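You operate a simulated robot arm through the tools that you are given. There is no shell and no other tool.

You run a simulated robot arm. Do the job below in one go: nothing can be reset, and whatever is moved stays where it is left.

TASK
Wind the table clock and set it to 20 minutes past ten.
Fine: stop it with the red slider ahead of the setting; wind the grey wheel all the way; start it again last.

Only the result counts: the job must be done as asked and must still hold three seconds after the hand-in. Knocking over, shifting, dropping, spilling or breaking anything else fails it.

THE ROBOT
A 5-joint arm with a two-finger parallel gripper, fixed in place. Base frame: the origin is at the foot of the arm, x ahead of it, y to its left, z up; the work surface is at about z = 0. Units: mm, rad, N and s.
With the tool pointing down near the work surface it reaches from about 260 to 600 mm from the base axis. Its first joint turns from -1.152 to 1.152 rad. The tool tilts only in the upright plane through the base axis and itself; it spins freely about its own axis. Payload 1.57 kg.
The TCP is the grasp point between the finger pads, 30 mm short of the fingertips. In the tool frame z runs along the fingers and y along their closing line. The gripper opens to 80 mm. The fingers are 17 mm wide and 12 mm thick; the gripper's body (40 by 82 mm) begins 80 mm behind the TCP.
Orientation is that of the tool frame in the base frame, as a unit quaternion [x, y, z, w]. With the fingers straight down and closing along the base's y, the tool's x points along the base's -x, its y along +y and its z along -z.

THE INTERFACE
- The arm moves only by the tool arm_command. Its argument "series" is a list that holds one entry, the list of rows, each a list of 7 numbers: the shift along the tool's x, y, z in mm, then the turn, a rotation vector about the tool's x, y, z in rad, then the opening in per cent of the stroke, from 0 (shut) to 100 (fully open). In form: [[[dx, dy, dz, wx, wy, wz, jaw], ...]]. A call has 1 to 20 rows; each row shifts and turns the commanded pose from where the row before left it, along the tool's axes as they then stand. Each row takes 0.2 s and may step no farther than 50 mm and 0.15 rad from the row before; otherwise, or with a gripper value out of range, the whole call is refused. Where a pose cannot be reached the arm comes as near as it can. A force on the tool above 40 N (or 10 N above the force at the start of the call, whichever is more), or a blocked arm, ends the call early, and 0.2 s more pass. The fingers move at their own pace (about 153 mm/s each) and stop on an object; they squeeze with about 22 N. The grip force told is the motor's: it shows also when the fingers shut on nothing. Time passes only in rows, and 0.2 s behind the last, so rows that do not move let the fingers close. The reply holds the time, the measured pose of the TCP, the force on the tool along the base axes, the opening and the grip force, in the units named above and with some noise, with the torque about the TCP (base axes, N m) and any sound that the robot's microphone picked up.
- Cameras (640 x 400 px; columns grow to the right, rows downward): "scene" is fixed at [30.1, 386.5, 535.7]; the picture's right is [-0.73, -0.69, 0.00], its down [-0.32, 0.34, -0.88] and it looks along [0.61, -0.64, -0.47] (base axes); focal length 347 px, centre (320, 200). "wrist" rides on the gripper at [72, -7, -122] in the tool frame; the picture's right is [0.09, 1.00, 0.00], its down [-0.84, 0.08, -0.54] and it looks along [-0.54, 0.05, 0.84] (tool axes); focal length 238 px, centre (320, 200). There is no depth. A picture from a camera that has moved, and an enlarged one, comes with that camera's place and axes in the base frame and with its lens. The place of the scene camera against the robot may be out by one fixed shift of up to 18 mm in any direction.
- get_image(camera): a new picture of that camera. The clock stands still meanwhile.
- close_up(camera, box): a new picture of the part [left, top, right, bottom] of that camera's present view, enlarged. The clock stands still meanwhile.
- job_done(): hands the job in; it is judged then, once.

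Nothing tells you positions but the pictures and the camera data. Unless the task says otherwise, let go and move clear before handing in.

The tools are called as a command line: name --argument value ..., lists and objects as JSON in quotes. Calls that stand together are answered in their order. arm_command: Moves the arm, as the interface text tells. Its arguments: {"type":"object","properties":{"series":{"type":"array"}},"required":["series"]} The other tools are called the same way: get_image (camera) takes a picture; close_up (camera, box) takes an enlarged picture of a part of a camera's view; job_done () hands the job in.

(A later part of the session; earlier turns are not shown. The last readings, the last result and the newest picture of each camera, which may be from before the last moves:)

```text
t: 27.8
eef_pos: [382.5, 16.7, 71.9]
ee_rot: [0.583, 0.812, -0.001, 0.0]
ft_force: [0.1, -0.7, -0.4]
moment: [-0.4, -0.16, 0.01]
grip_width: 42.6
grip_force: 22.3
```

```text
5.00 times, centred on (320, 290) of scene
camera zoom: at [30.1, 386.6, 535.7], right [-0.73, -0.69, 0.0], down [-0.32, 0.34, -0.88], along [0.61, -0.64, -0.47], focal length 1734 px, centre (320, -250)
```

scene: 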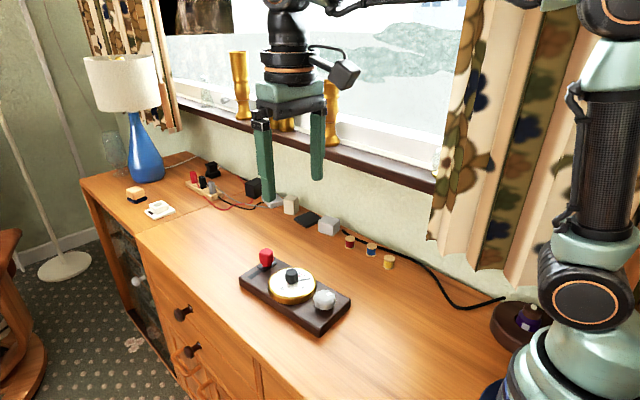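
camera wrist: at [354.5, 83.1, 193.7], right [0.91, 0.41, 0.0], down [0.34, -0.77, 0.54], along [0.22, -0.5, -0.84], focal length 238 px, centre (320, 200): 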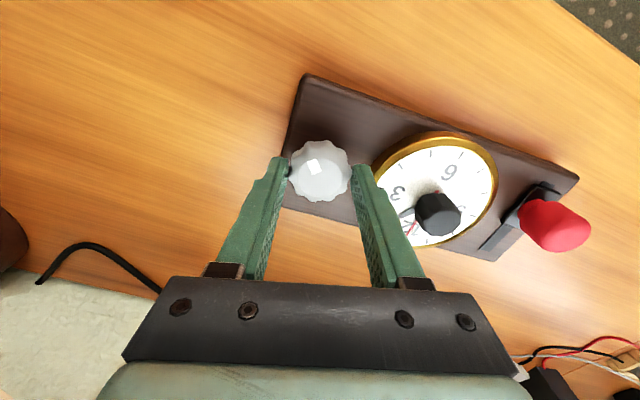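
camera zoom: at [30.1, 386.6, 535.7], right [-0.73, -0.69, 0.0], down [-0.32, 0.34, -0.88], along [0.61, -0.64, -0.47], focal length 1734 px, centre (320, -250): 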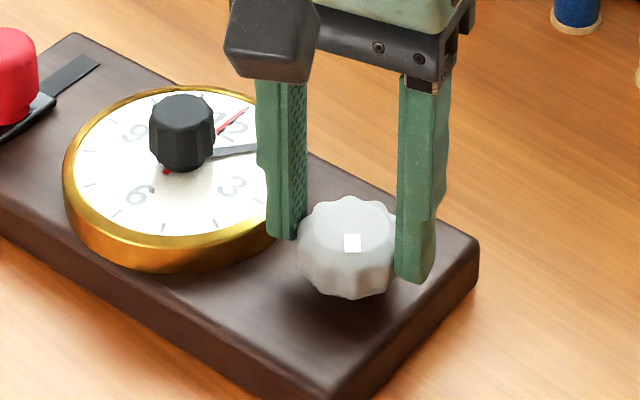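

close_up --camera "wrist" --box '[330, 130, 430, 210]'

close_up --camera "scene" --box '[295, 265, 345, 310]'

```text
5.00 times, centred on (380, 170) of wrist
camera zoom: at [354.5, 83.1, 193.7], right [0.91, 0.41, 0.0], down [0.34, -0.77, 0.54], along [0.22, -0.5, -0.84], focal length 1192 px, centre (20, 350)
```

zoom: 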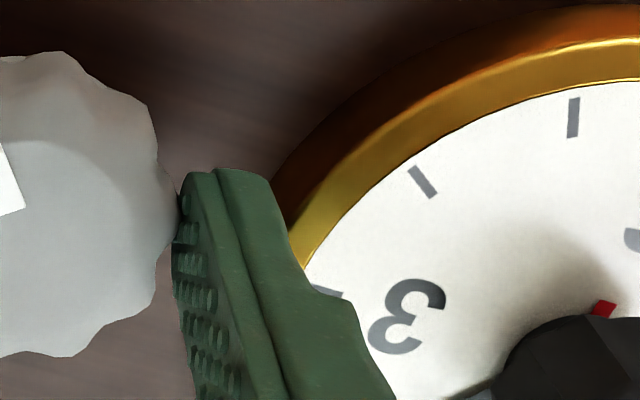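

```text
8.89 times, centred on (320, 288) of scene
camera zoom: at [30.1, 386.6, 535.7], right [-0.73, -0.69, 0.0], down [-0.32, 0.34, -0.88], along [0.61, -0.64, -0.47], focal length 3082 px, centre (320, -578)
```

zoom: 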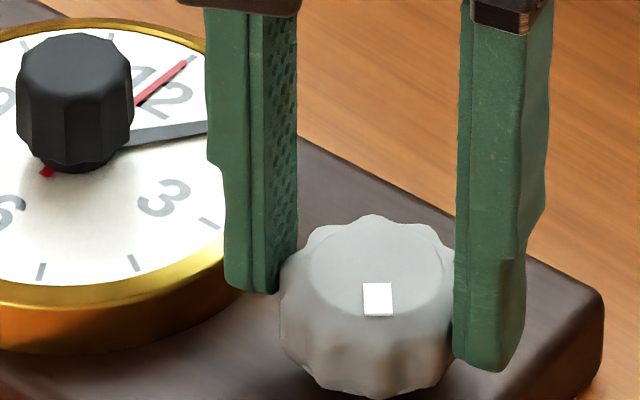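

The finger tip clears the ring by a few millimetres. Continuing clockwise past the dial side.

arm_command --series '[[[0, 0, 0, 0, 0, 0.12, 0], [0, 0, 0, 0, 0, 0.12, 0], [0, 0, 0, 0, 0, 0.12, 0], [0, 0, 0, 0, 0, 0, 0]]]'

close_up --camera "wrist" --box '[270, 120, 430, 220]'

```text
t: 28.8
eef_pos: [383.3, 17.1, 72.2]
ee_rot: [0.719, 0.695, -0.001, 0.0]
ft_force: [-0.1, 0.0, 0.2]
moment: [-0.36, -0.05, 0.01]
grip_width: 42.7
grip_force: 21.5
```

```text
4.00 times, centred on (350, 170) of wrist
camera zoom: at [379.6, 90.3, 193.8], right [1.0, 0.06, 0.0], down [0.05, -0.84, 0.54], along [0.03, -0.54, -0.84], focal length 953 px, centre (200, 320)
```

zoom: 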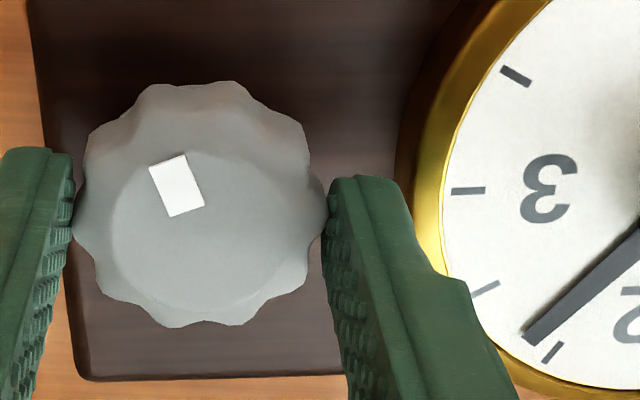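

Clear of the ring with negligible force. I'll keep winding in longer strokes.

arm_command --series '[[[0, 0, 0, 0, 0, 0.14, 0], [0, 0, 0, 0, 0, 0.14, 0], [0, 0, 0, 0, 0, 0.14, 0], [0, 0, 0, 0, 0, 0.14, 0], [0, 0, 0, 0, 0, 0.14, 0], [0, 0, 0, 0, 0, 0.14, 0], [0, 0, 0, 0, 0, 0.14, 0], [0, 0, 0, 0, 0, 0.14, 0], [0, 0, 0, 0, 0, 0, 0]]]'

close_up --camera "wrist" --box '[260, 110, 380, 210]'

close_up --camera "scene" --box '[230, 230, 370, 340]'

```text
t: 30.8
eef_pos: [382.8, 17.4, 72.7]
ee_rot: [0.978, 0.208, 0.0, 0.0]
ft_force: [1.2, 0.1, 0.3]
moment: [0.2, -0.06, 0.0]
grip_width: 42.5
grip_force: 22.6
```

```text
4.00 times, centred on (320, 160) of wrist
camera zoom: at [446.8, 53.1, 194.1], right [0.49, -0.87, 0.0], down [-0.73, -0.41, 0.54], along [-0.47, -0.26, -0.84], focal length 953 px, centre (320, 360)
```

zoom: 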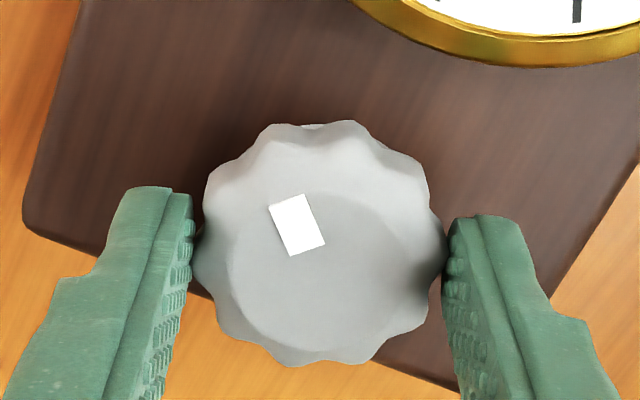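

```text
3.64 times, centred on (300, 285) of scene
camera zoom: at [30.1, 386.5, 535.7], right [-0.73, -0.69, 0.0], down [-0.32, 0.34, -0.88], along [0.61, -0.64, -0.47], focal length 1261 px, centre (393, -109)
```

zoom: 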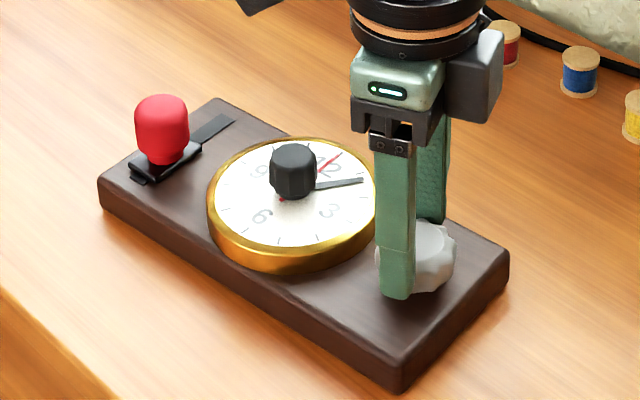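

About 3.6 rad wound so far; the mark follows the fingers and torque is near zero. Continuing.

arm_command --series '[[[0, 0, 0, 0, 0, 0.14, 0], [0, 0, 0, 0, 0, 0.14, 0], [0, 0, 0, 0, 0, 0.14, 0], [0, 0, 0, 0, 0, 0.14, 0], [0, 0, 0, 0, 0, 0.14, 0], [0, 0, 0, 0, 0, 0.14, 0], [0, 0, 0, 0, 0, 0.14, 0], [0, 0, 0, 0, 0, 0.14, 0], [0, 0, 0, 0, 0, 0, 0]]]'

close_up --camera "wrist" --box '[260, 110, 380, 210]'

close_up --camera "scene" --box '[230, 230, 370, 340]'

```text
t: 32.4
eef_pos: [351.2, -143.8, 71.3]
ee_rot: [0.992, -0.129, 0.0, 0.0]
ft_force: [0.6, -0.2, -0.2]
moment: [0.24, 0.33, 0.02]
grip_width: 42.2
grip_force: 22.0
out of reach, approached as far as the arm can: row 2, 3, 4, 5, 6, 7
stopped in row 7: the arm was blocked; the commanded pose is now the measured one
```

```text
4.00 times, centred on (320, 160) of wrist
camera zoom: at [422.9, -156.5, 193.3], right [-0.17, -0.99, 0.0], down [-0.83, 0.14, 0.54], along [-0.53, 0.09, -0.84], focal length 953 px, centre (320, 360)
```

zoom: 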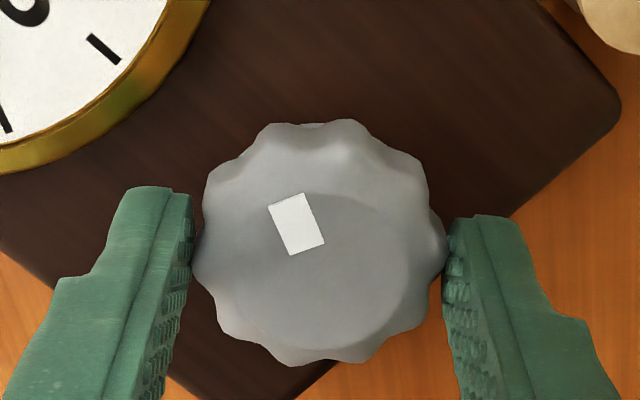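

```text
3.64 times, centred on (300, 285) of scene
camera zoom: at [30.2, 386.5, 535.7], right [-0.73, -0.69, 0.0], down [-0.32, 0.34, -0.88], along [0.61, -0.64, -0.47], focal length 1261 px, centre (393, -109)
```

zoom: 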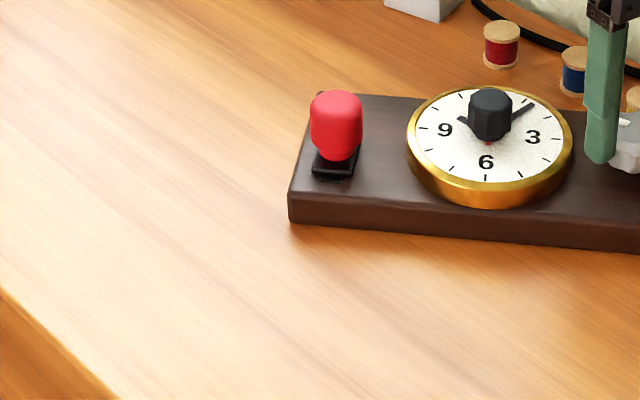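

The wrist hit its spin limit and the arm swung, dragging the whole clock toward −y with it. I must look at the whole scene to see what was touched before doing anything else.

get_image --camera "scene"

close_up --camera "scene" --box '[300, 180, 480, 320]'

get_image --camera "wrist"

```text
taken
```

scene: 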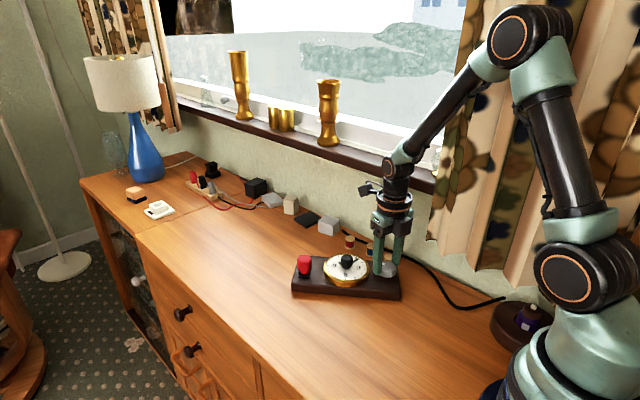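

```text
2.86 times, centred on (390, 250) of scene
camera zoom: at [30.2, 386.5, 535.7], right [-0.73, -0.69, 0.0], down [-0.32, 0.34, -0.88], along [0.61, -0.64, -0.47], focal length 991 px, centre (120, 57)
```

zoom: 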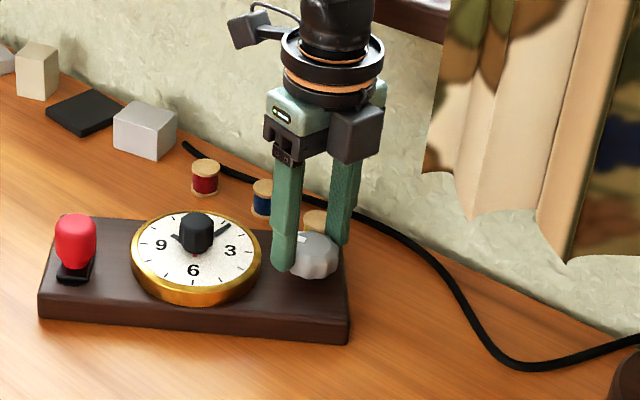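

```text
taken
camera wrist: at [422.9, -156.5, 193.3], right [-0.17, -0.99, 0.0], down [-0.83, 0.14, 0.54], along [-0.53, 0.09, -0.84], focal length 238 px, centre (320, 200)
```

wrist: 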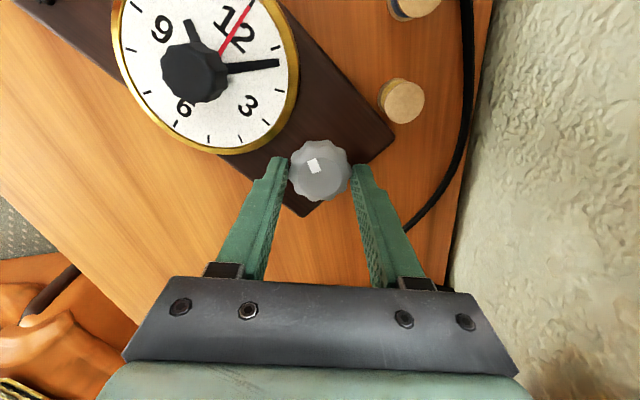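

The spools still look upright and clear of the board. I now know the board is free-standing and that the wrist's spin is limited (about ±2.9 rad). I'll release the wheel, lift straight up, and take stock.

arm_command --series '[[[0, 0, 0, 0, 0, 0, 0], [0, 0, 0, 0, 0, 0, 60], [0, 0, 0, 0, 0, 0, 68], [0, 0, 0, 0, 0, 0, 68], [0, 0, -15, 0, 0, 0, 68], [0, 0, -20, 0, 0, 0, 68], [0, 0, -20, 0, 0, 0, 68], [0, 0, 0, 0, 0, 0, 68]]]'

get_image --camera "wrist"

close_up --camera "scene" --box '[280, 200, 440, 310]'

```text
t: 34.2
eef_pos: [350.2, -143.9, 125.2]
ee_rot: [0.992, -0.128, -0.002, 0.0]
ft_force: [0.3, -0.1, 1.1]
moment: [0.01, -0.01, 0.01]
grip_width: 54.5
grip_force: 0.0
```

```text
taken
camera wrist: at [421.8, -156.1, 247.1], right [-0.16, -0.99, 0.0], down [-0.83, 0.14, 0.55], along [-0.54, 0.09, -0.84], focal length 238 px, centre (320, 200)
```

wrist: 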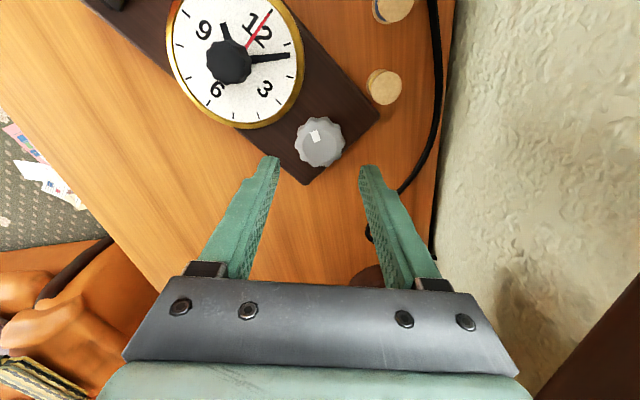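

```text
3.64 times, centred on (360, 255) of scene
camera zoom: at [30.3, 386.7, 535.6], right [-0.73, -0.69, 0.0], down [-0.32, 0.34, -0.88], along [0.61, -0.64, -0.47], focal length 1261 px, centre (174, 0)
```

zoom: 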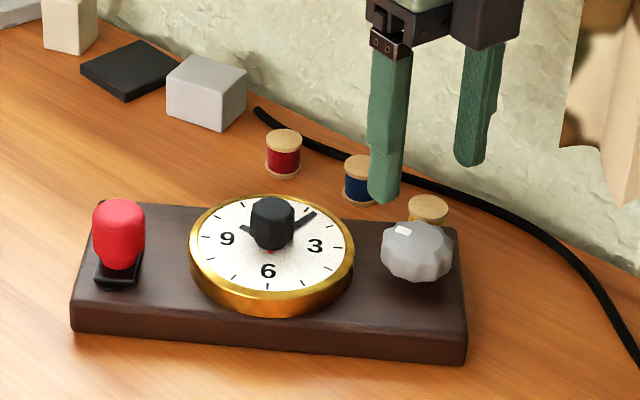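

All three spools are in their original picture positions, so only the clock moved. I'll rotate the wrist back (at height) and plan to drag the clock back by its central knob to where it stood.

arm_command --series '[[[0, 0, -10, 0, 0, -0.1, 80], [0, 0, 0, 0, 0, -0.148, 80], [0, 0, 0, 0, 0, -0.148, 80], [0, 0, 0, 0, 0, -0.148, 80], [0, 0, 0, 0, 0, -0.148, 80], [0, 0, 0, 0, 0, -0.148, 80], [0, 0, 0, 0, 0, -0.148, 80], [0, 0, 0, 0, 0, -0.148, 80], [0, 0, 0, 0, 0, -0.148, 80], [0, 0, 0, 0, 0, -0.148, 80], [0, 0, 0, 0, 0, -0.148, 80], [0, 0, 0, 0, 0, -0.148, 80], [0, 0, 0, 0, 0, -0.148, 80], [0, 0, 0, 0, 0, -0.148, 80], [0, 0, 0, 0, 0, -0.148, 80], [0, 0, 0, 0, 0, -0.148, 80], [0, 0, 0, 0, 0, -0.148, 80], [0, 0, 0, 0, 0, -0.148, 80], [0, 0, 0, 0, 0, -0.148, 80], [0, 0, 0, 0, 0, 0, 80]]]'

```text
t: 38.4
eef_pos: [351.3, -144.4, 136.9]
ee_rot: [0.312, 0.95, 0.0, 0.001]
ft_force: [-0.4, -0.1, 0.2]
moment: [0.02, -0.02, 0.04]
grip_width: 64.1
grip_force: 0.0
```

arm_command --series '[[[0, 0, 0, 0, 0, -0.127, 80], [0, 0, 0, 0, 0, -0.127, 80], [0, 0, 0, 0, 0, -0.127, 80], [0, 0, 0, 0, 0, -0.127, 80], [0, 0, 0, 0, 0, -0.127, 80], [-24, 17, 0, 0, 0, 0, 70], [-24, 17, 0, 0, 0, 0, 70], [-24, 16, 0, 0, 0, 0, 70], [0, 0, 0, 0, 0, 0, 70], [0, 0, 0, 0, 0, 0, 70]]]'

get_image --camera "wrist"

close_up --camera "wrist" --box '[240, 60, 400, 230]'

close_up --camera "scene" --box '[280, 200, 440, 310]'

```text
t: 39.2
eef_pos: [350.9, -144.1, 136.1]
ee_rot: [0.145, 0.989, 0.0, -0.001]
ft_force: [2.5, 7.2, 0.9]
moment: [-0.92, 0.29, -0.52]
grip_width: 64.0
grip_force: 0.1
stopped in row 4: the force on the tool passed its limit at 62 N (the readings are from after the stop); the commanded pose is now the measured one
```

```text
taken
camera wrist: at [280.8, -128.7, 258.3], right [0.2, 0.98, 0.0], down [0.82, -0.17, 0.54], along [0.53, -0.11, -0.84], focal length 238 px, centre (320, 200)
```

wrist: 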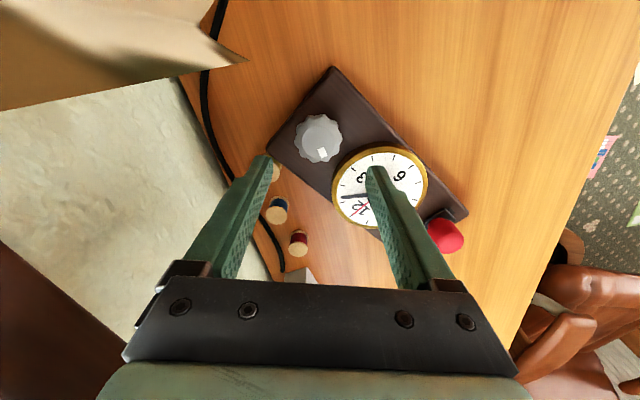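

```text
2.35 times, centred on (320, 145) of wrist
camera zoom: at [280.8, -128.7, 258.3], right [0.2, 0.98, 0.0], down [0.82, -0.17, 0.54], along [0.53, -0.11, -0.84], focal length 561 px, centre (320, 329)
```

zoom: 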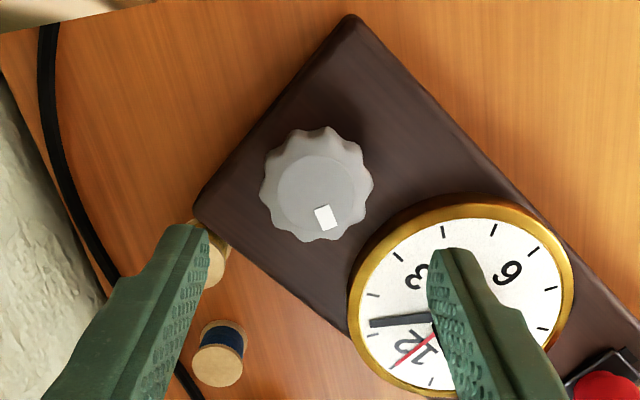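

```text
3.64 times, centred on (360, 255) of scene
camera zoom: at [30.1, 386.5, 535.7], right [-0.73, -0.69, 0.0], down [-0.32, 0.34, -0.88], along [0.61, -0.64, -0.47], focal length 1261 px, centre (174, 0)
```

zoom: 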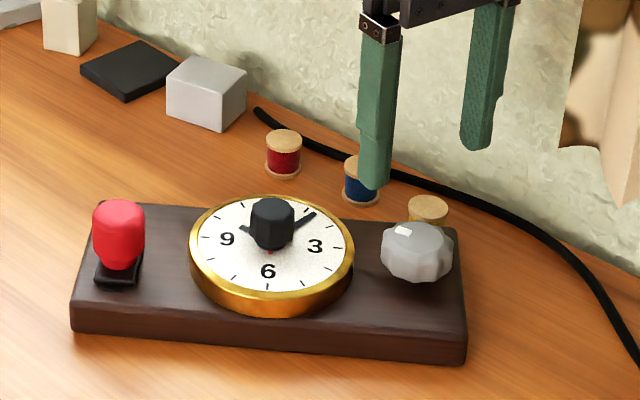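

The force limit tripped: the hand's body apparently touched the window sill or curtain while turning. Let me look at the full scene before moving away from the wall.

get_image --camera "scene"

close_up --camera "scene" --box '[340, 100, 480, 230]'

```text
taken
```

scene: 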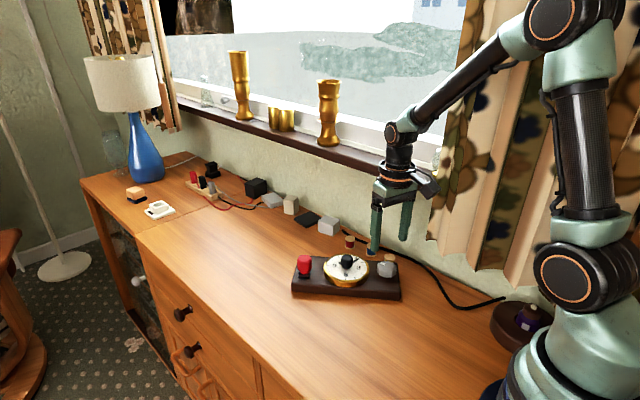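

```text
3.08 times, centred on (410, 165) of scene
camera zoom: at [30.1, 386.5, 535.7], right [-0.73, -0.69, 0.0], down [-0.32, 0.34, -0.88], along [0.61, -0.64, -0.47], focal length 1067 px, centre (43, 308)
```

zoom: 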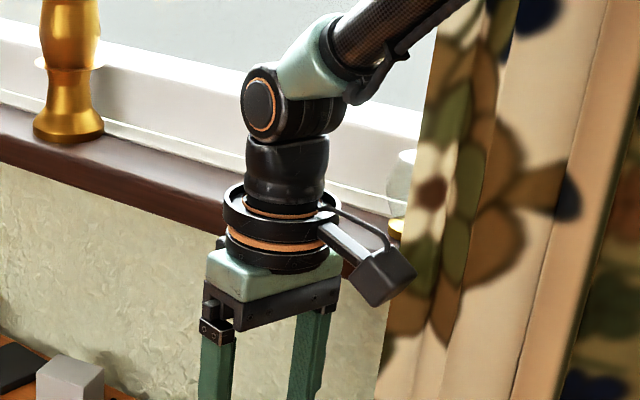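

Everything on the sill still stands where it was. I'll back away from the wall in +y.

arm_command --series '[[[3, 10, 0, 0, 0, 0, 70], [7, 24, 0, 0, 0, 0, 70], [7, 24, 0, 0, 0, 0, 70], [0, 0, 0, 0, 0, 0, 70]]]'

```text
t: 40.2
eef_pos: [352.4, -83.1, 137.2]
ee_rot: [0.145, 0.989, 0.001, -0.001]
ft_force: [-0.2, -0.4, -0.2]
moment: [0.01, 0.02, -0.01]
grip_width: 55.9
grip_force: 0.1
```

Free and clear. Now I'll square the wrist and go above the clock's central knob.

arm_command --series '[[[0, 0, 0, 0, 0, -0.145, 70], [0, 0, 0, 0, 0, -0.146, 70], [-35, -5.5, 0, 0, 0, 0, 70], [-36, -5.5, 0, 0, 0, 0, 70], [0, 0, 0, 0, 0, 0, 70], [0, 0, 0, 0, 0, 0, 70]]]'

get_image --camera "wrist"

close_up --camera "wrist" --box '[240, 80, 400, 240]'

get_image --camera "scene"

```text
t: 41.6
eef_pos: [424.2, -95.3, 139.1]
ee_rot: [-0.001, 1.0, 0.0, -0.001]
ft_force: [-0.7, -0.7, 0.8]
moment: [0.01, 0.01, 0.0]
grip_width: 56.2
grip_force: 0.0
```

```text
taken
camera wrist: at [351.6, -101.9, 261.1], right [-0.09, 1.0, 0.0], down [0.84, 0.08, 0.54], along [0.54, 0.05, -0.84], focal length 238 px, centre (320, 200)
```

wrist: 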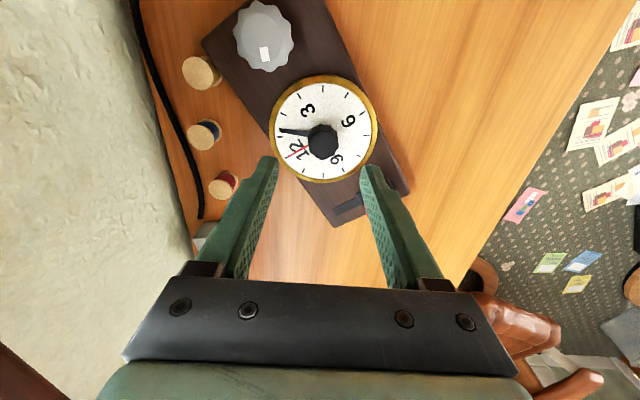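

```text
2.50 times, centred on (320, 160) of wrist
camera zoom: at [351.6, -101.9, 261.1], right [-0.09, 1.0, 0.0], down [0.84, 0.08, 0.54], along [0.54, 0.05, -0.84], focal length 596 px, centre (320, 300)
```

zoom: 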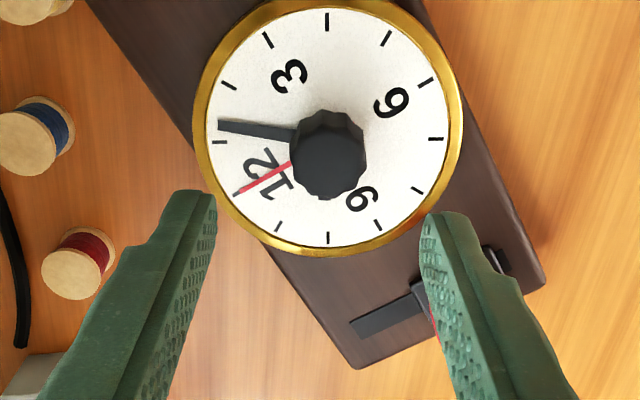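

```text
taken
```

scene: 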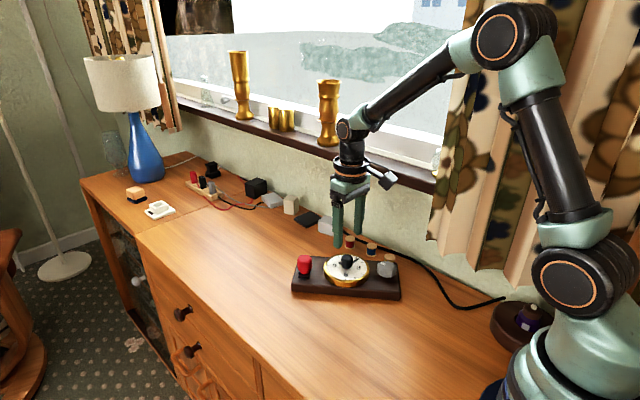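

The dial centre is now at about (422, −93) with the board turned to 35.6° (originally (473, 25) at 4.3°). I'll grip the central knob, which sits over the board's centre, and slide the clock back.

arm_command --series '[[[1.5, 2, 15, 0, 0, 0, 70], [0, 0, 15, 0, 0, 0, 70], [0, 0, 15, 0, 0, 0, 70], [0, 0, 8, 0, 0, 0, 70], [0, 0, 0, 0, 0, 0, 70], [0, 0, 0, 0, 0, 0, 70]]]'

close_up --camera "scene" --box '[280, 210, 420, 310]'

close_up --camera "wrist" --box '[240, 80, 400, 240]'

```text
t: 43.0
eef_pos: [421.2, -93.0, 83.9]
ee_rot: [0.0, 1.0, 0.001, -0.001]
ft_force: [0.7, -0.1, -0.1]
moment: [0.0, 0.02, -0.02]
grip_width: 55.9
grip_force: 0.1
```

```text
4.00 times, centred on (350, 260) of scene
camera zoom: at [30.1, 386.5, 535.7], right [-0.73, -0.69, 0.0], down [-0.32, 0.34, -0.88], along [0.61, -0.64, -0.47], focal length 1387 px, centre (200, -40)
```

zoom: 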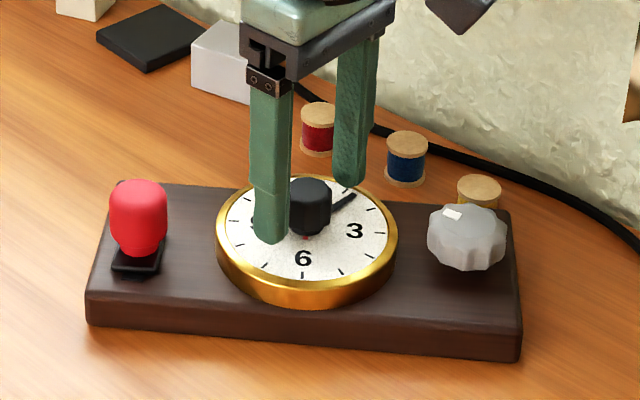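

```text
2.50 times, centred on (320, 160) of wrist
camera zoom: at [347.8, -99.1, 205.5], right [-0.09, 1.0, 0.0], down [0.84, 0.08, 0.54], along [0.54, 0.05, -0.84], focal length 596 px, centre (320, 300)
```

zoom: 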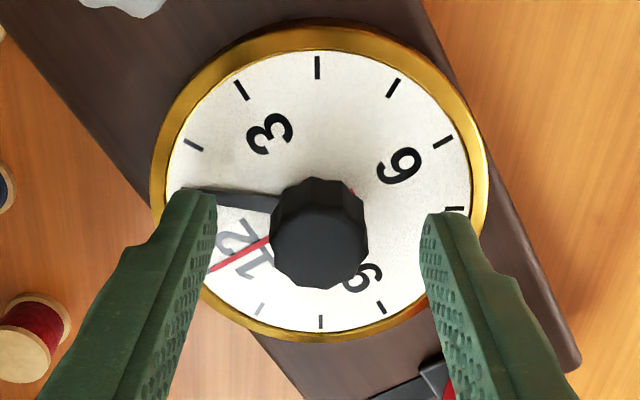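

Well centred on the knob. I'll lower a little and close.

arm_command --series '[[[0, 0, 4, 0, 0, 0, 70], [0, 0, 0, 0, 0, 0, 45], [0, 0, 0, 0, 0, 0, 0], [0, 0, 0, 0, 0, 0, 0], [0, 0, 0, 0, 0, 0, 0]]]'

close_up --camera "scene" --box '[280, 210, 420, 310]'

```text
t: 44.2
eef_pos: [419.9, -92.0, 80.0]
ee_rot: [-0.001, 1.0, 0.0, -0.001]
ft_force: [0.1, -0.3, 0.5]
moment: [-0.03, 0.02, -0.03]
grip_width: 26.5
grip_force: 22.2
```

```text
4.00 times, centred on (350, 260) of scene
camera zoom: at [30.1, 386.5, 535.7], right [-0.73, -0.69, 0.0], down [-0.32, 0.34, -0.88], along [0.61, -0.64, -0.47], focal length 1387 px, centre (200, -40)
```

zoom: 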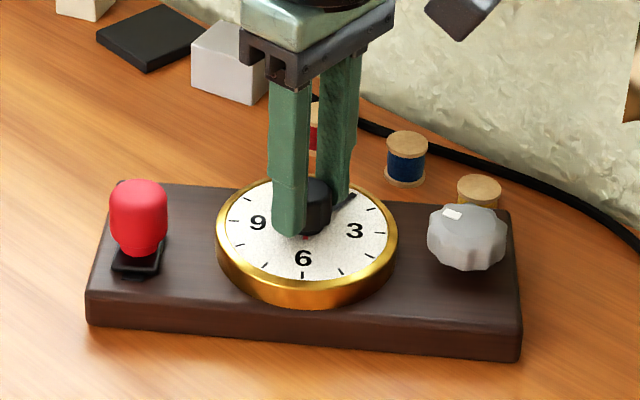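

Gripped the knob at 26.5 mm. I'll test-drag the clock gently away from the spools.

arm_command --series '[[[-1.2, 1.6, 0, 0, 0, 0, 0], [-2.4, 3.2, 0, 0, 0, 0, 0], [-2.4, 3.2, 0, 0, 0, 0, 0], [-2.4, 3.2, 0, 0, 0, 0, 0], [0, 0, 0, 0, 0, 0, 0]]]'

close_up --camera "scene" --box '[280, 210, 420, 310]'

```text
t: 45.4
eef_pos: [430.0, -79.0, 80.5]
ee_rot: [-0.001, 1.0, 0.0, -0.001]
ft_force: [-1.5, -0.8, 0.5]
moment: [-0.05, -0.04, -0.03]
grip_width: 26.0
grip_force: 22.3
```

```text
4.00 times, centred on (350, 260) of scene
camera zoom: at [30.1, 386.5, 535.7], right [-0.73, -0.69, 0.0], down [-0.32, 0.34, -0.88], along [0.61, -0.64, -0.47], focal length 1387 px, centre (200, -40)
```

zoom: 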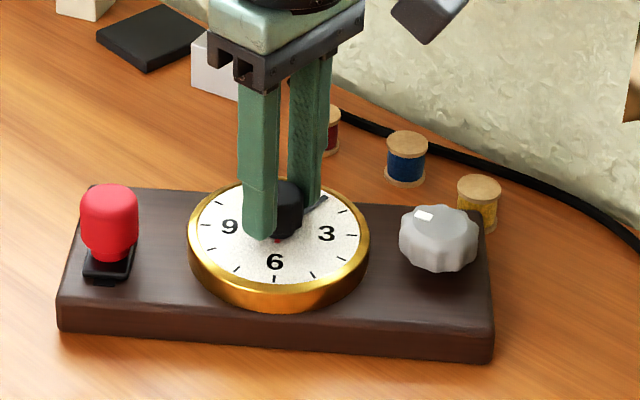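

The clock slides easily and the spools are untouched. Continuing to the intermediate spot.

arm_command --series '[[[-3, 4, 0, 0, 0, 0, 0], [-5.4, 7.5, 0, 0, 0, 0, 0], [-5.4, 7.5, 0, 0, 0, 0, 0], [-5.4, 7.5, 0, 0, 0, 0, 0], [-5.4, 7.5, 0, 0, 0, 0, 0], [-5.4, 7.5, 0, 0, 0, 0, 0], [-5.4, 7.5, 0, 0, 0, 0, 0], [-5.4, 7.5, 0, 0, 0, 0, 0], [-5.4, 7.5, 0, 0, 0, 0, 0], [-5.4, 7.5, 0, 0, 0, 0, 0], [-2.4, 3.8, 0, 0, 0, 0, 0], [0, 0, 0, 0, 0, 0, 0]]]'

get_image --camera "scene"

get_image --camera "wrist"

```text
t: 48.0
eef_pos: [481.8, -5.2, 80.0]
ee_rot: [-0.001, 1.0, 0.0, -0.001]
ft_force: [-7.1, -9.9, 11.7]
moment: [-0.3, 0.15, -0.02]
grip_width: 26.4
grip_force: 21.6
```

```text
taken
```

scene: 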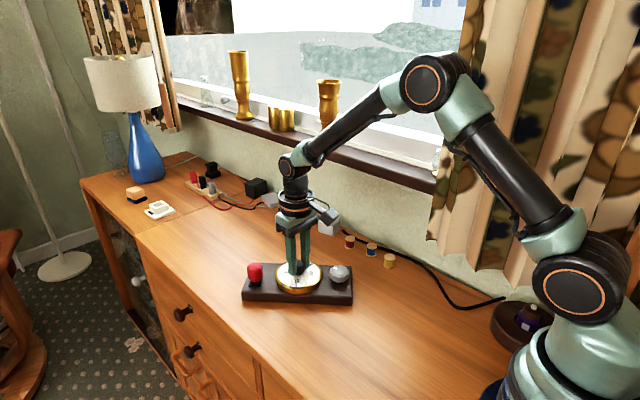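

```text
taken
camera wrist: at [411.2, -11.2, 201.3], right [-0.09, 1.0, 0.0], down [0.84, 0.08, 0.54], along [0.54, 0.05, -0.84], focal length 238 px, centre (320, 200)
```

wrist: 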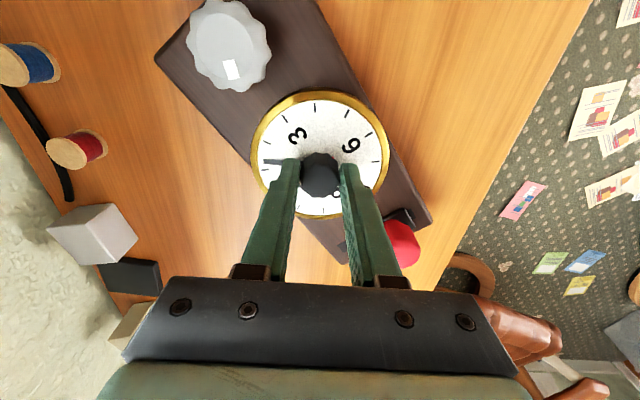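

The clock is back near its spot, still at about 36°. Since the knob must turn clockwise anyway, I'll try a small clockwise turn here and see whether the hands or the board follow.

arm_command --series '[[[0, 0, 0, 0, 0, 0.08, 0], [0, 0, 0, 0, 0, 0.1, 0], [0, 0, 0, 0, 0, 0.1, 0], [0, 0, 0, 0, 0, 0, 0]]]'

close_up --camera "wrist" --box '[220, 70, 420, 270]'

close_up --camera "scene" --box '[230, 220, 370, 320]'

```text
t: 49.0
eef_pos: [483.3, -4.4, 79.8]
ee_rot: [0.138, 0.99, 0.0, -0.002]
ft_force: [-4.8, 3.4, 0.3]
moment: [-0.01, -0.09, 0.02]
grip_width: 26.4
grip_force: 22.1
```

```text
2.00 times, centred on (320, 170) of wrist
camera zoom: at [412.2, 9.2, 201.3], right [0.18, 0.98, 0.0], down [0.83, -0.15, 0.54], along [0.53, -0.1, -0.84], focal length 477 px, centre (320, 260)
```

zoom: 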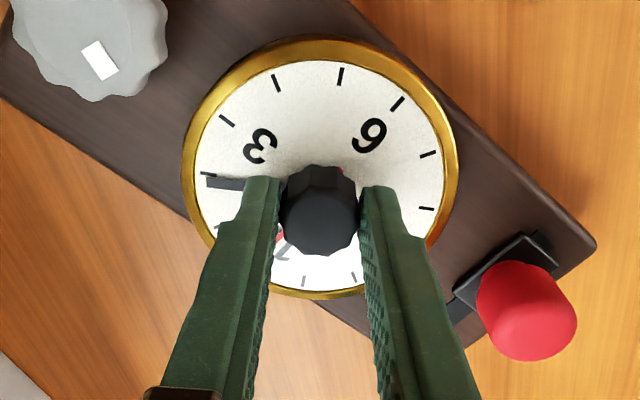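

```text
4.00 times, centred on (300, 270) of scene
camera zoom: at [30.1, 386.6, 535.7], right [-0.73, -0.69, 0.0], down [-0.32, 0.34, -0.88], along [0.61, -0.64, -0.47], focal length 1387 px, centre (400, -80)
```

zoom: 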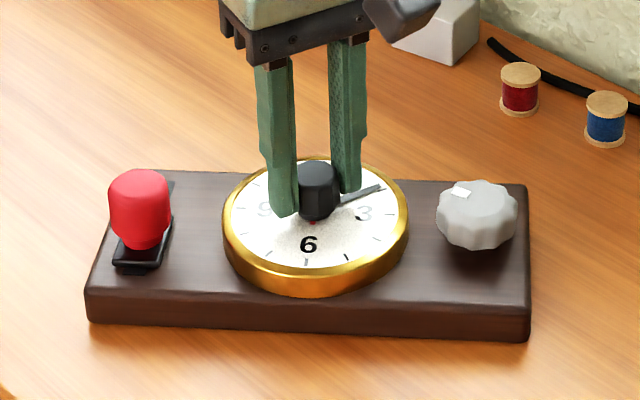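

The knob turns the hands 1:1 (the minute hand went from about 6.6 to 9.6 min) and the board stayed put. I'll finish the setting later; now I'll release and go to the wheel to swing the board straight and complete the winding.

arm_command --series '[[[0, 0, 0, 0, 0, 0, 50], [0, 0, 0, 0, 0, 0, 60], [0, 0, 0, 0, 0, 0, 60], [0, 0, -20, 0, 0, 0, 60], [0, 0, -20, 0, 0, 0, 60], [0, 0, -20, 0, 0, 0, 60], [0, 0, 0, 0, 0, 0, 60], [0, 0, 0, 0, 0, 0, 60]]]'

get_image --camera "wrist"

close_up --camera "wrist" --box '[200, 0, 420, 230]'

```text
t: 50.8
eef_pos: [483.6, -4.3, 139.0]
ee_rot: [0.139, 0.99, -0.001, -0.001]
ft_force: [0.4, 1.1, -0.2]
moment: [-0.03, 0.0, 0.02]
grip_width: 48.1
grip_force: 0.1
```

```text
taken
camera wrist: at [413.2, 9.0, 260.6], right [0.18, 0.98, 0.0], down [0.83, -0.16, 0.54], along [0.53, -0.1, -0.84], focal length 238 px, centre (320, 200)
```

wrist: 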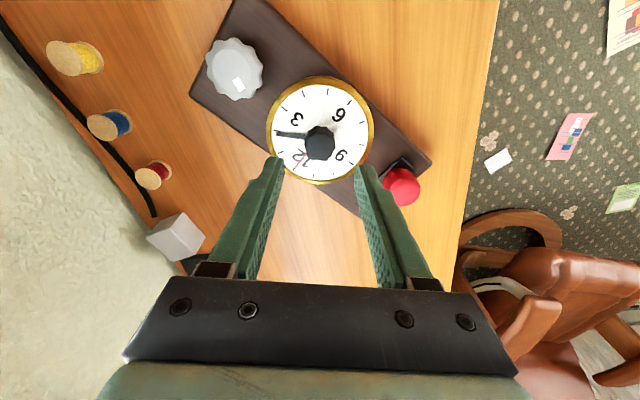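

```text
1.74 times, centred on (310, 115) of wrist
camera zoom: at [413.2, 9.0, 260.6], right [0.18, 0.98, 0.0], down [0.83, -0.16, 0.54], along [0.53, -0.1, -0.84], focal length 414 px, centre (337, 348)
```

zoom: 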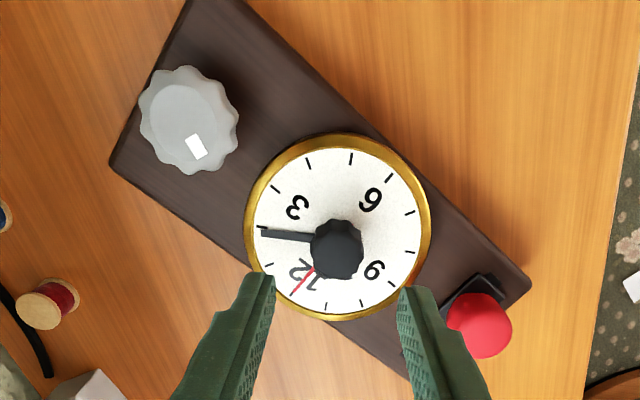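

The board is now at 39.4° with its wheel at about (414, −61). I'll go above the wheel and pre-rotate the wrist.

arm_command --series '[[[25.7, -36.7, 0, 0, 0, 0, 60], [25.6, -36.7, 0, 0, 0, 0, 68], [0, 0, 0, 0, 0, -0.139, 68], [0, 0, 0, 0, 0, -0.139, 68], [0, 0, 0, 0, 0, -0.139, 68], [0, 0, 0, 0, 0, -0.139, 68], [0, 0, 0, 0, 0, -0.139, 68], [0, 0, 0, 0, 0, -0.139, 68], [0, 0, 0, 0, 0, -0.139, 68], [0, 0, 0, 0, 0, -0.139, 68], [0, 0, 0, 0, 0, -0.139, 68], [0, 0, 0, 0, 0, -0.139, 68], [0, 0, 0, 0, 0, -0.139, 68], [0, 0, 20, 0, 0, 0, 68], [0, 0, 0, 0, 0, 0, 68], [0, 0, 0, 0, 0, 0, 68]]]'

get_image --camera "wrist"

close_up --camera "wrist" --box '[265, 100, 385, 200]'

```text
t: 54.2
eef_pos: [412.0, -60.5, 119.2]
ee_rot: [-0.586, 0.811, 0.001, -0.001]
ft_force: [-0.5, -0.3, 0.5]
moment: [0.01, -0.01, 0.01]
grip_width: 54.4
grip_force: 0.1
```

```text
taken
camera wrist: at [396.3, -130.4, 240.6], right [-0.97, 0.23, 0.0], down [0.19, 0.82, 0.54], along [0.12, 0.53, -0.84], focal length 238 px, centre (320, 200)
```

wrist: 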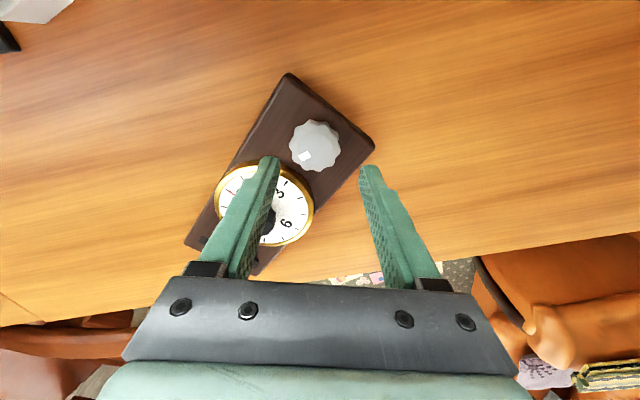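

```text
4.00 times, centred on (325, 150) of wrist
camera zoom: at [396.3, -130.4, 240.6], right [-0.97, 0.23, 0.0], down [0.19, 0.82, 0.54], along [0.12, 0.53, -0.84], focal length 953 px, centre (300, 400)
```

zoom: 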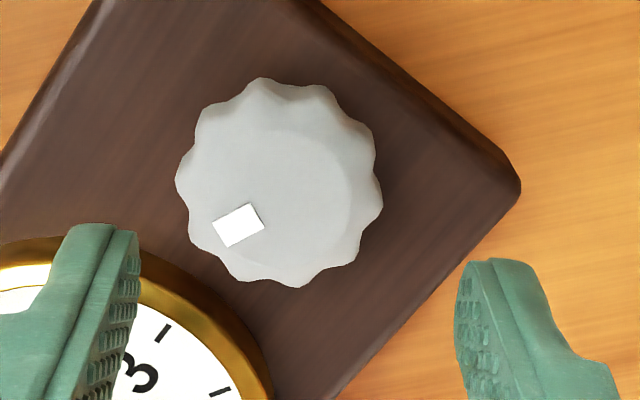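

The wheel sits about 5 mm off the tool axis; I'll correct that, descend and grip it.

arm_command --series '[[[1.2, -4.8, 0, 0, 0, 0, 68], [0, 0, 15, 0, 0, 0, 68], [0, 0, 15, 0, 0, 0, 68], [0, 0, 0, 0, 0, 0, 68], [0, 0, 0, 0, 0, 0, 68]]]'

close_up --camera "wrist" --box '[260, 110, 380, 210]'

close_up --camera "scene" --box '[260, 220, 380, 320]'

```text
t: 55.4
eef_pos: [418.0, -63.5, 89.1]
ee_rot: [-0.585, 0.811, 0.001, -0.001]
ft_force: [-0.1, 0.6, -0.3]
moment: [0.03, -0.06, 0.0]
grip_width: 54.3
grip_force: 0.1
```

```text
4.00 times, centred on (320, 160) of wrist
camera zoom: at [401.3, -133.6, 210.4], right [-0.97, 0.23, 0.0], down [0.19, 0.82, 0.54], along [0.12, 0.53, -0.84], focal length 953 px, centre (320, 360)
```

zoom: 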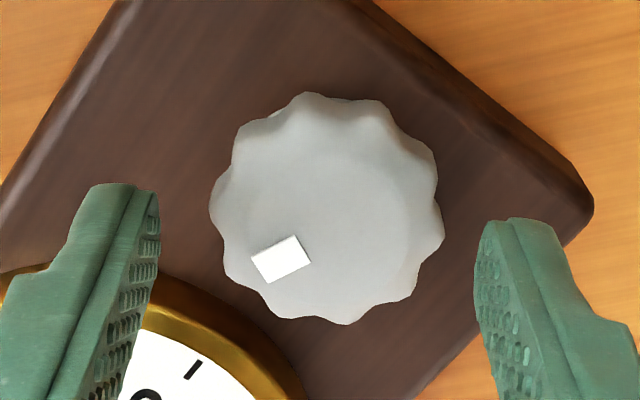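

```text
4.00 times, centred on (320, 270) of scene
camera zoom: at [30.1, 386.5, 535.7], right [-0.73, -0.69, 0.0], down [-0.32, 0.34, -0.88], along [0.61, -0.64, -0.47], focal length 1387 px, centre (320, -80)
```

zoom: 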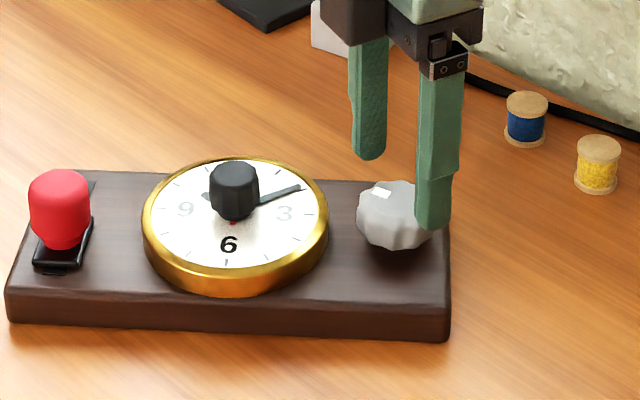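

arm_command --series '[[[0, 0.8, 9, 0, 0, 0, 68], [0, 0, 8, 0, 0, 0, 68], [0, 0, 0, 0, 0, 0, 68], [0, 0, 0, 0, 0, 0, 50], [0, 0, 0, 0, 0, 0, 0], [0, 0, 0, 0, 0, 0, 0], [0, 0, 0, 0, 0, 0, 0]]]'

close_up --camera "wrist" --box '[260, 110, 380, 210]'

```text
t: 57.0
eef_pos: [416.1, -64.0, 72.3]
ee_rot: [-0.584, 0.811, 0.002, -0.001]
ft_force: [-2.1, -1.4, 0.6]
moment: [0.01, 0.32, 0.03]
grip_width: 42.1
grip_force: 22.2
```

```text
4.00 times, centred on (320, 160) of wrist
camera zoom: at [401.0, -133.6, 194.4], right [-0.97, 0.23, 0.0], down [0.19, 0.82, 0.54], along [0.12, 0.53, -0.84], focal length 953 px, centre (320, 360)
```

zoom: 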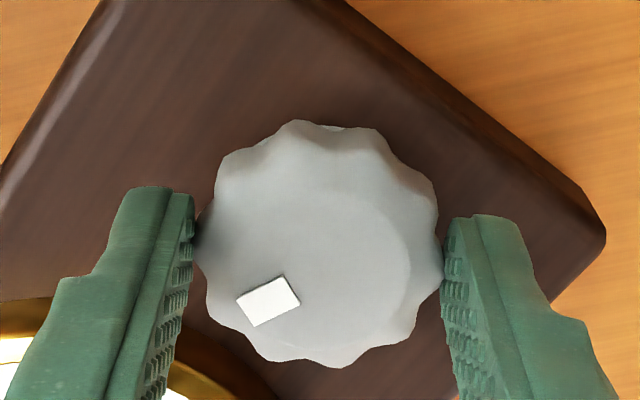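

Gripped with low force. Now I'll swing the wheel end along an arc to straighten the board, rotating the wrist along with it.

arm_command --series '[[[-1.46, 2.36, 0, 0, 0, 0.02, 0], [-2.93, 4.72, 0, 0, 0, 0.04, 0], [-2.93, 4.72, 0, 0, 0, 0.04, 0], [-2.93, 4.72, 0, 0, 0, 0.04, 0], [-2.93, 4.72, 0, 0, 0, 0.04, 0], [-2.93, 4.72, 0, 0, 0, 0.04, 0], [-2.93, 4.72, 0, 0, 0, 0.04, 0], [-1.46, 2.36, 0, 0, 0, 0.02, 0], [0, 0, 0, 0, 0, 0, 0]]]'

get_image --camera "wrist"

close_up --camera "scene" --box '[230, 220, 390, 340]'

```text
t: 59.0
eef_pos: [396.5, -34.1, 73.4]
ee_rot: [-0.466, 0.885, 0.0, 0.001]
ft_force: [1.0, -5.2, 7.4]
moment: [-0.05, -0.29, -0.03]
grip_width: 42.2
grip_force: 21.9
```

```text
taken
camera wrist: at [361.8, -96.4, 194.2], right [-0.87, 0.49, 0.0], down [0.41, 0.73, 0.54], along [0.26, 0.47, -0.84], focal length 238 px, centre (320, 200)
```

wrist: 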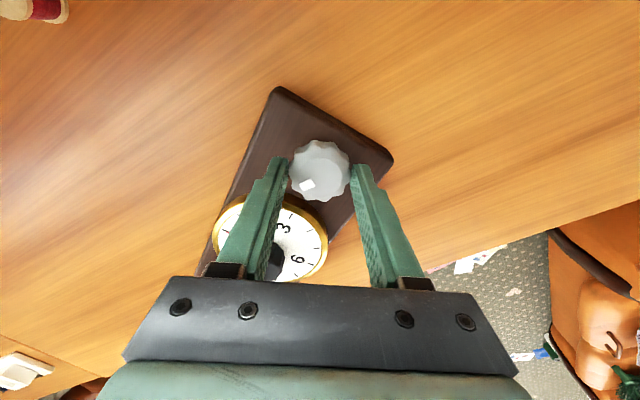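

```text
3.33 times, centred on (310, 280) of scene
camera zoom: at [30.1, 386.6, 535.7], right [-0.73, -0.69, 0.0], down [-0.32, 0.34, -0.88], along [0.61, -0.64, -0.47], focal length 1156 px, centre (353, -67)
```

zoom: 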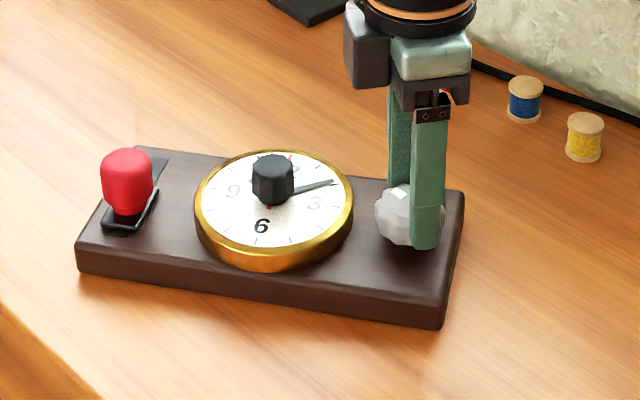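

The board is swinging as planned. Continuing the arc.

arm_command --series '[[[-1.46, 2.36, 0, 0, 0, 0.02, 0], [-2.93, 4.72, 0, 0, 0, 0.04, 0], [-2.93, 4.72, 0, 0, 0, 0.04, 0], [-2.93, 4.72, 0, 0, 0, 0.04, 0], [-2.93, 4.72, 0, 0, 0, 0.04, 0], [-2.93, 4.72, 0, 0, 0, 0.04, 0], [-2.93, 4.72, 0, 0, 0, 0.04, 0], [-2.93, 4.72, 0, 0, 0, 0.04, 0], [-1.46, 2.36, 0, 0, 0, 0.02, 0], [0, 0, 0, 0, 0, 0, 0]]]'

get_image --camera "wrist"

close_up --camera "scene" --box '[220, 230, 370, 340]'

```text
t: 61.2
eef_pos: [382.7, 11.2, 70.1]
ee_rot: [-0.319, 0.948, 0.001, 0.0]
ft_force: [-6.3, -5.9, 8.4]
moment: [-0.19, 0.25, 0.37]
grip_width: 42.7
grip_force: 21.7
```

```text
taken
camera wrist: at [330.1, -37.3, 193.9], right [-0.68, 0.74, 0.0], down [0.62, 0.57, 0.54], along [0.4, 0.37, -0.84], focal length 238 px, centre (320, 200)
```

wrist: 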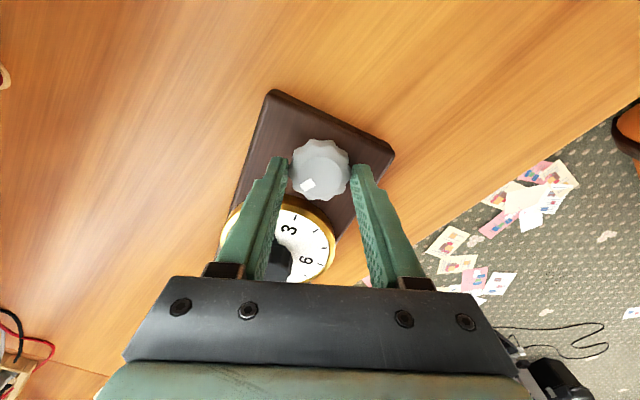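

```text
3.64 times, centred on (295, 285) of scene
camera zoom: at [30.1, 386.5, 535.7], right [-0.73, -0.69, 0.0], down [-0.32, 0.34, -0.88], along [0.61, -0.64, -0.47], focal length 1261 px, centre (411, -109)
```

zoom: 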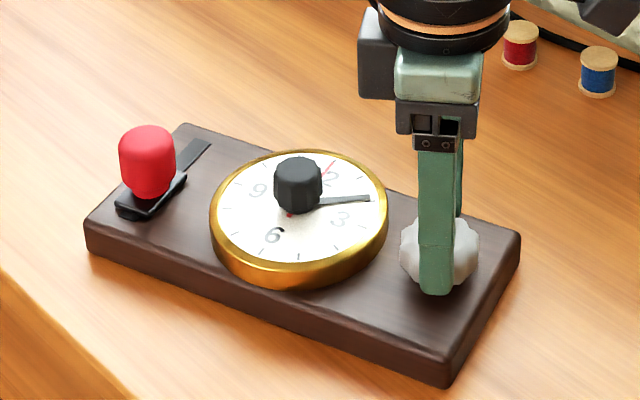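

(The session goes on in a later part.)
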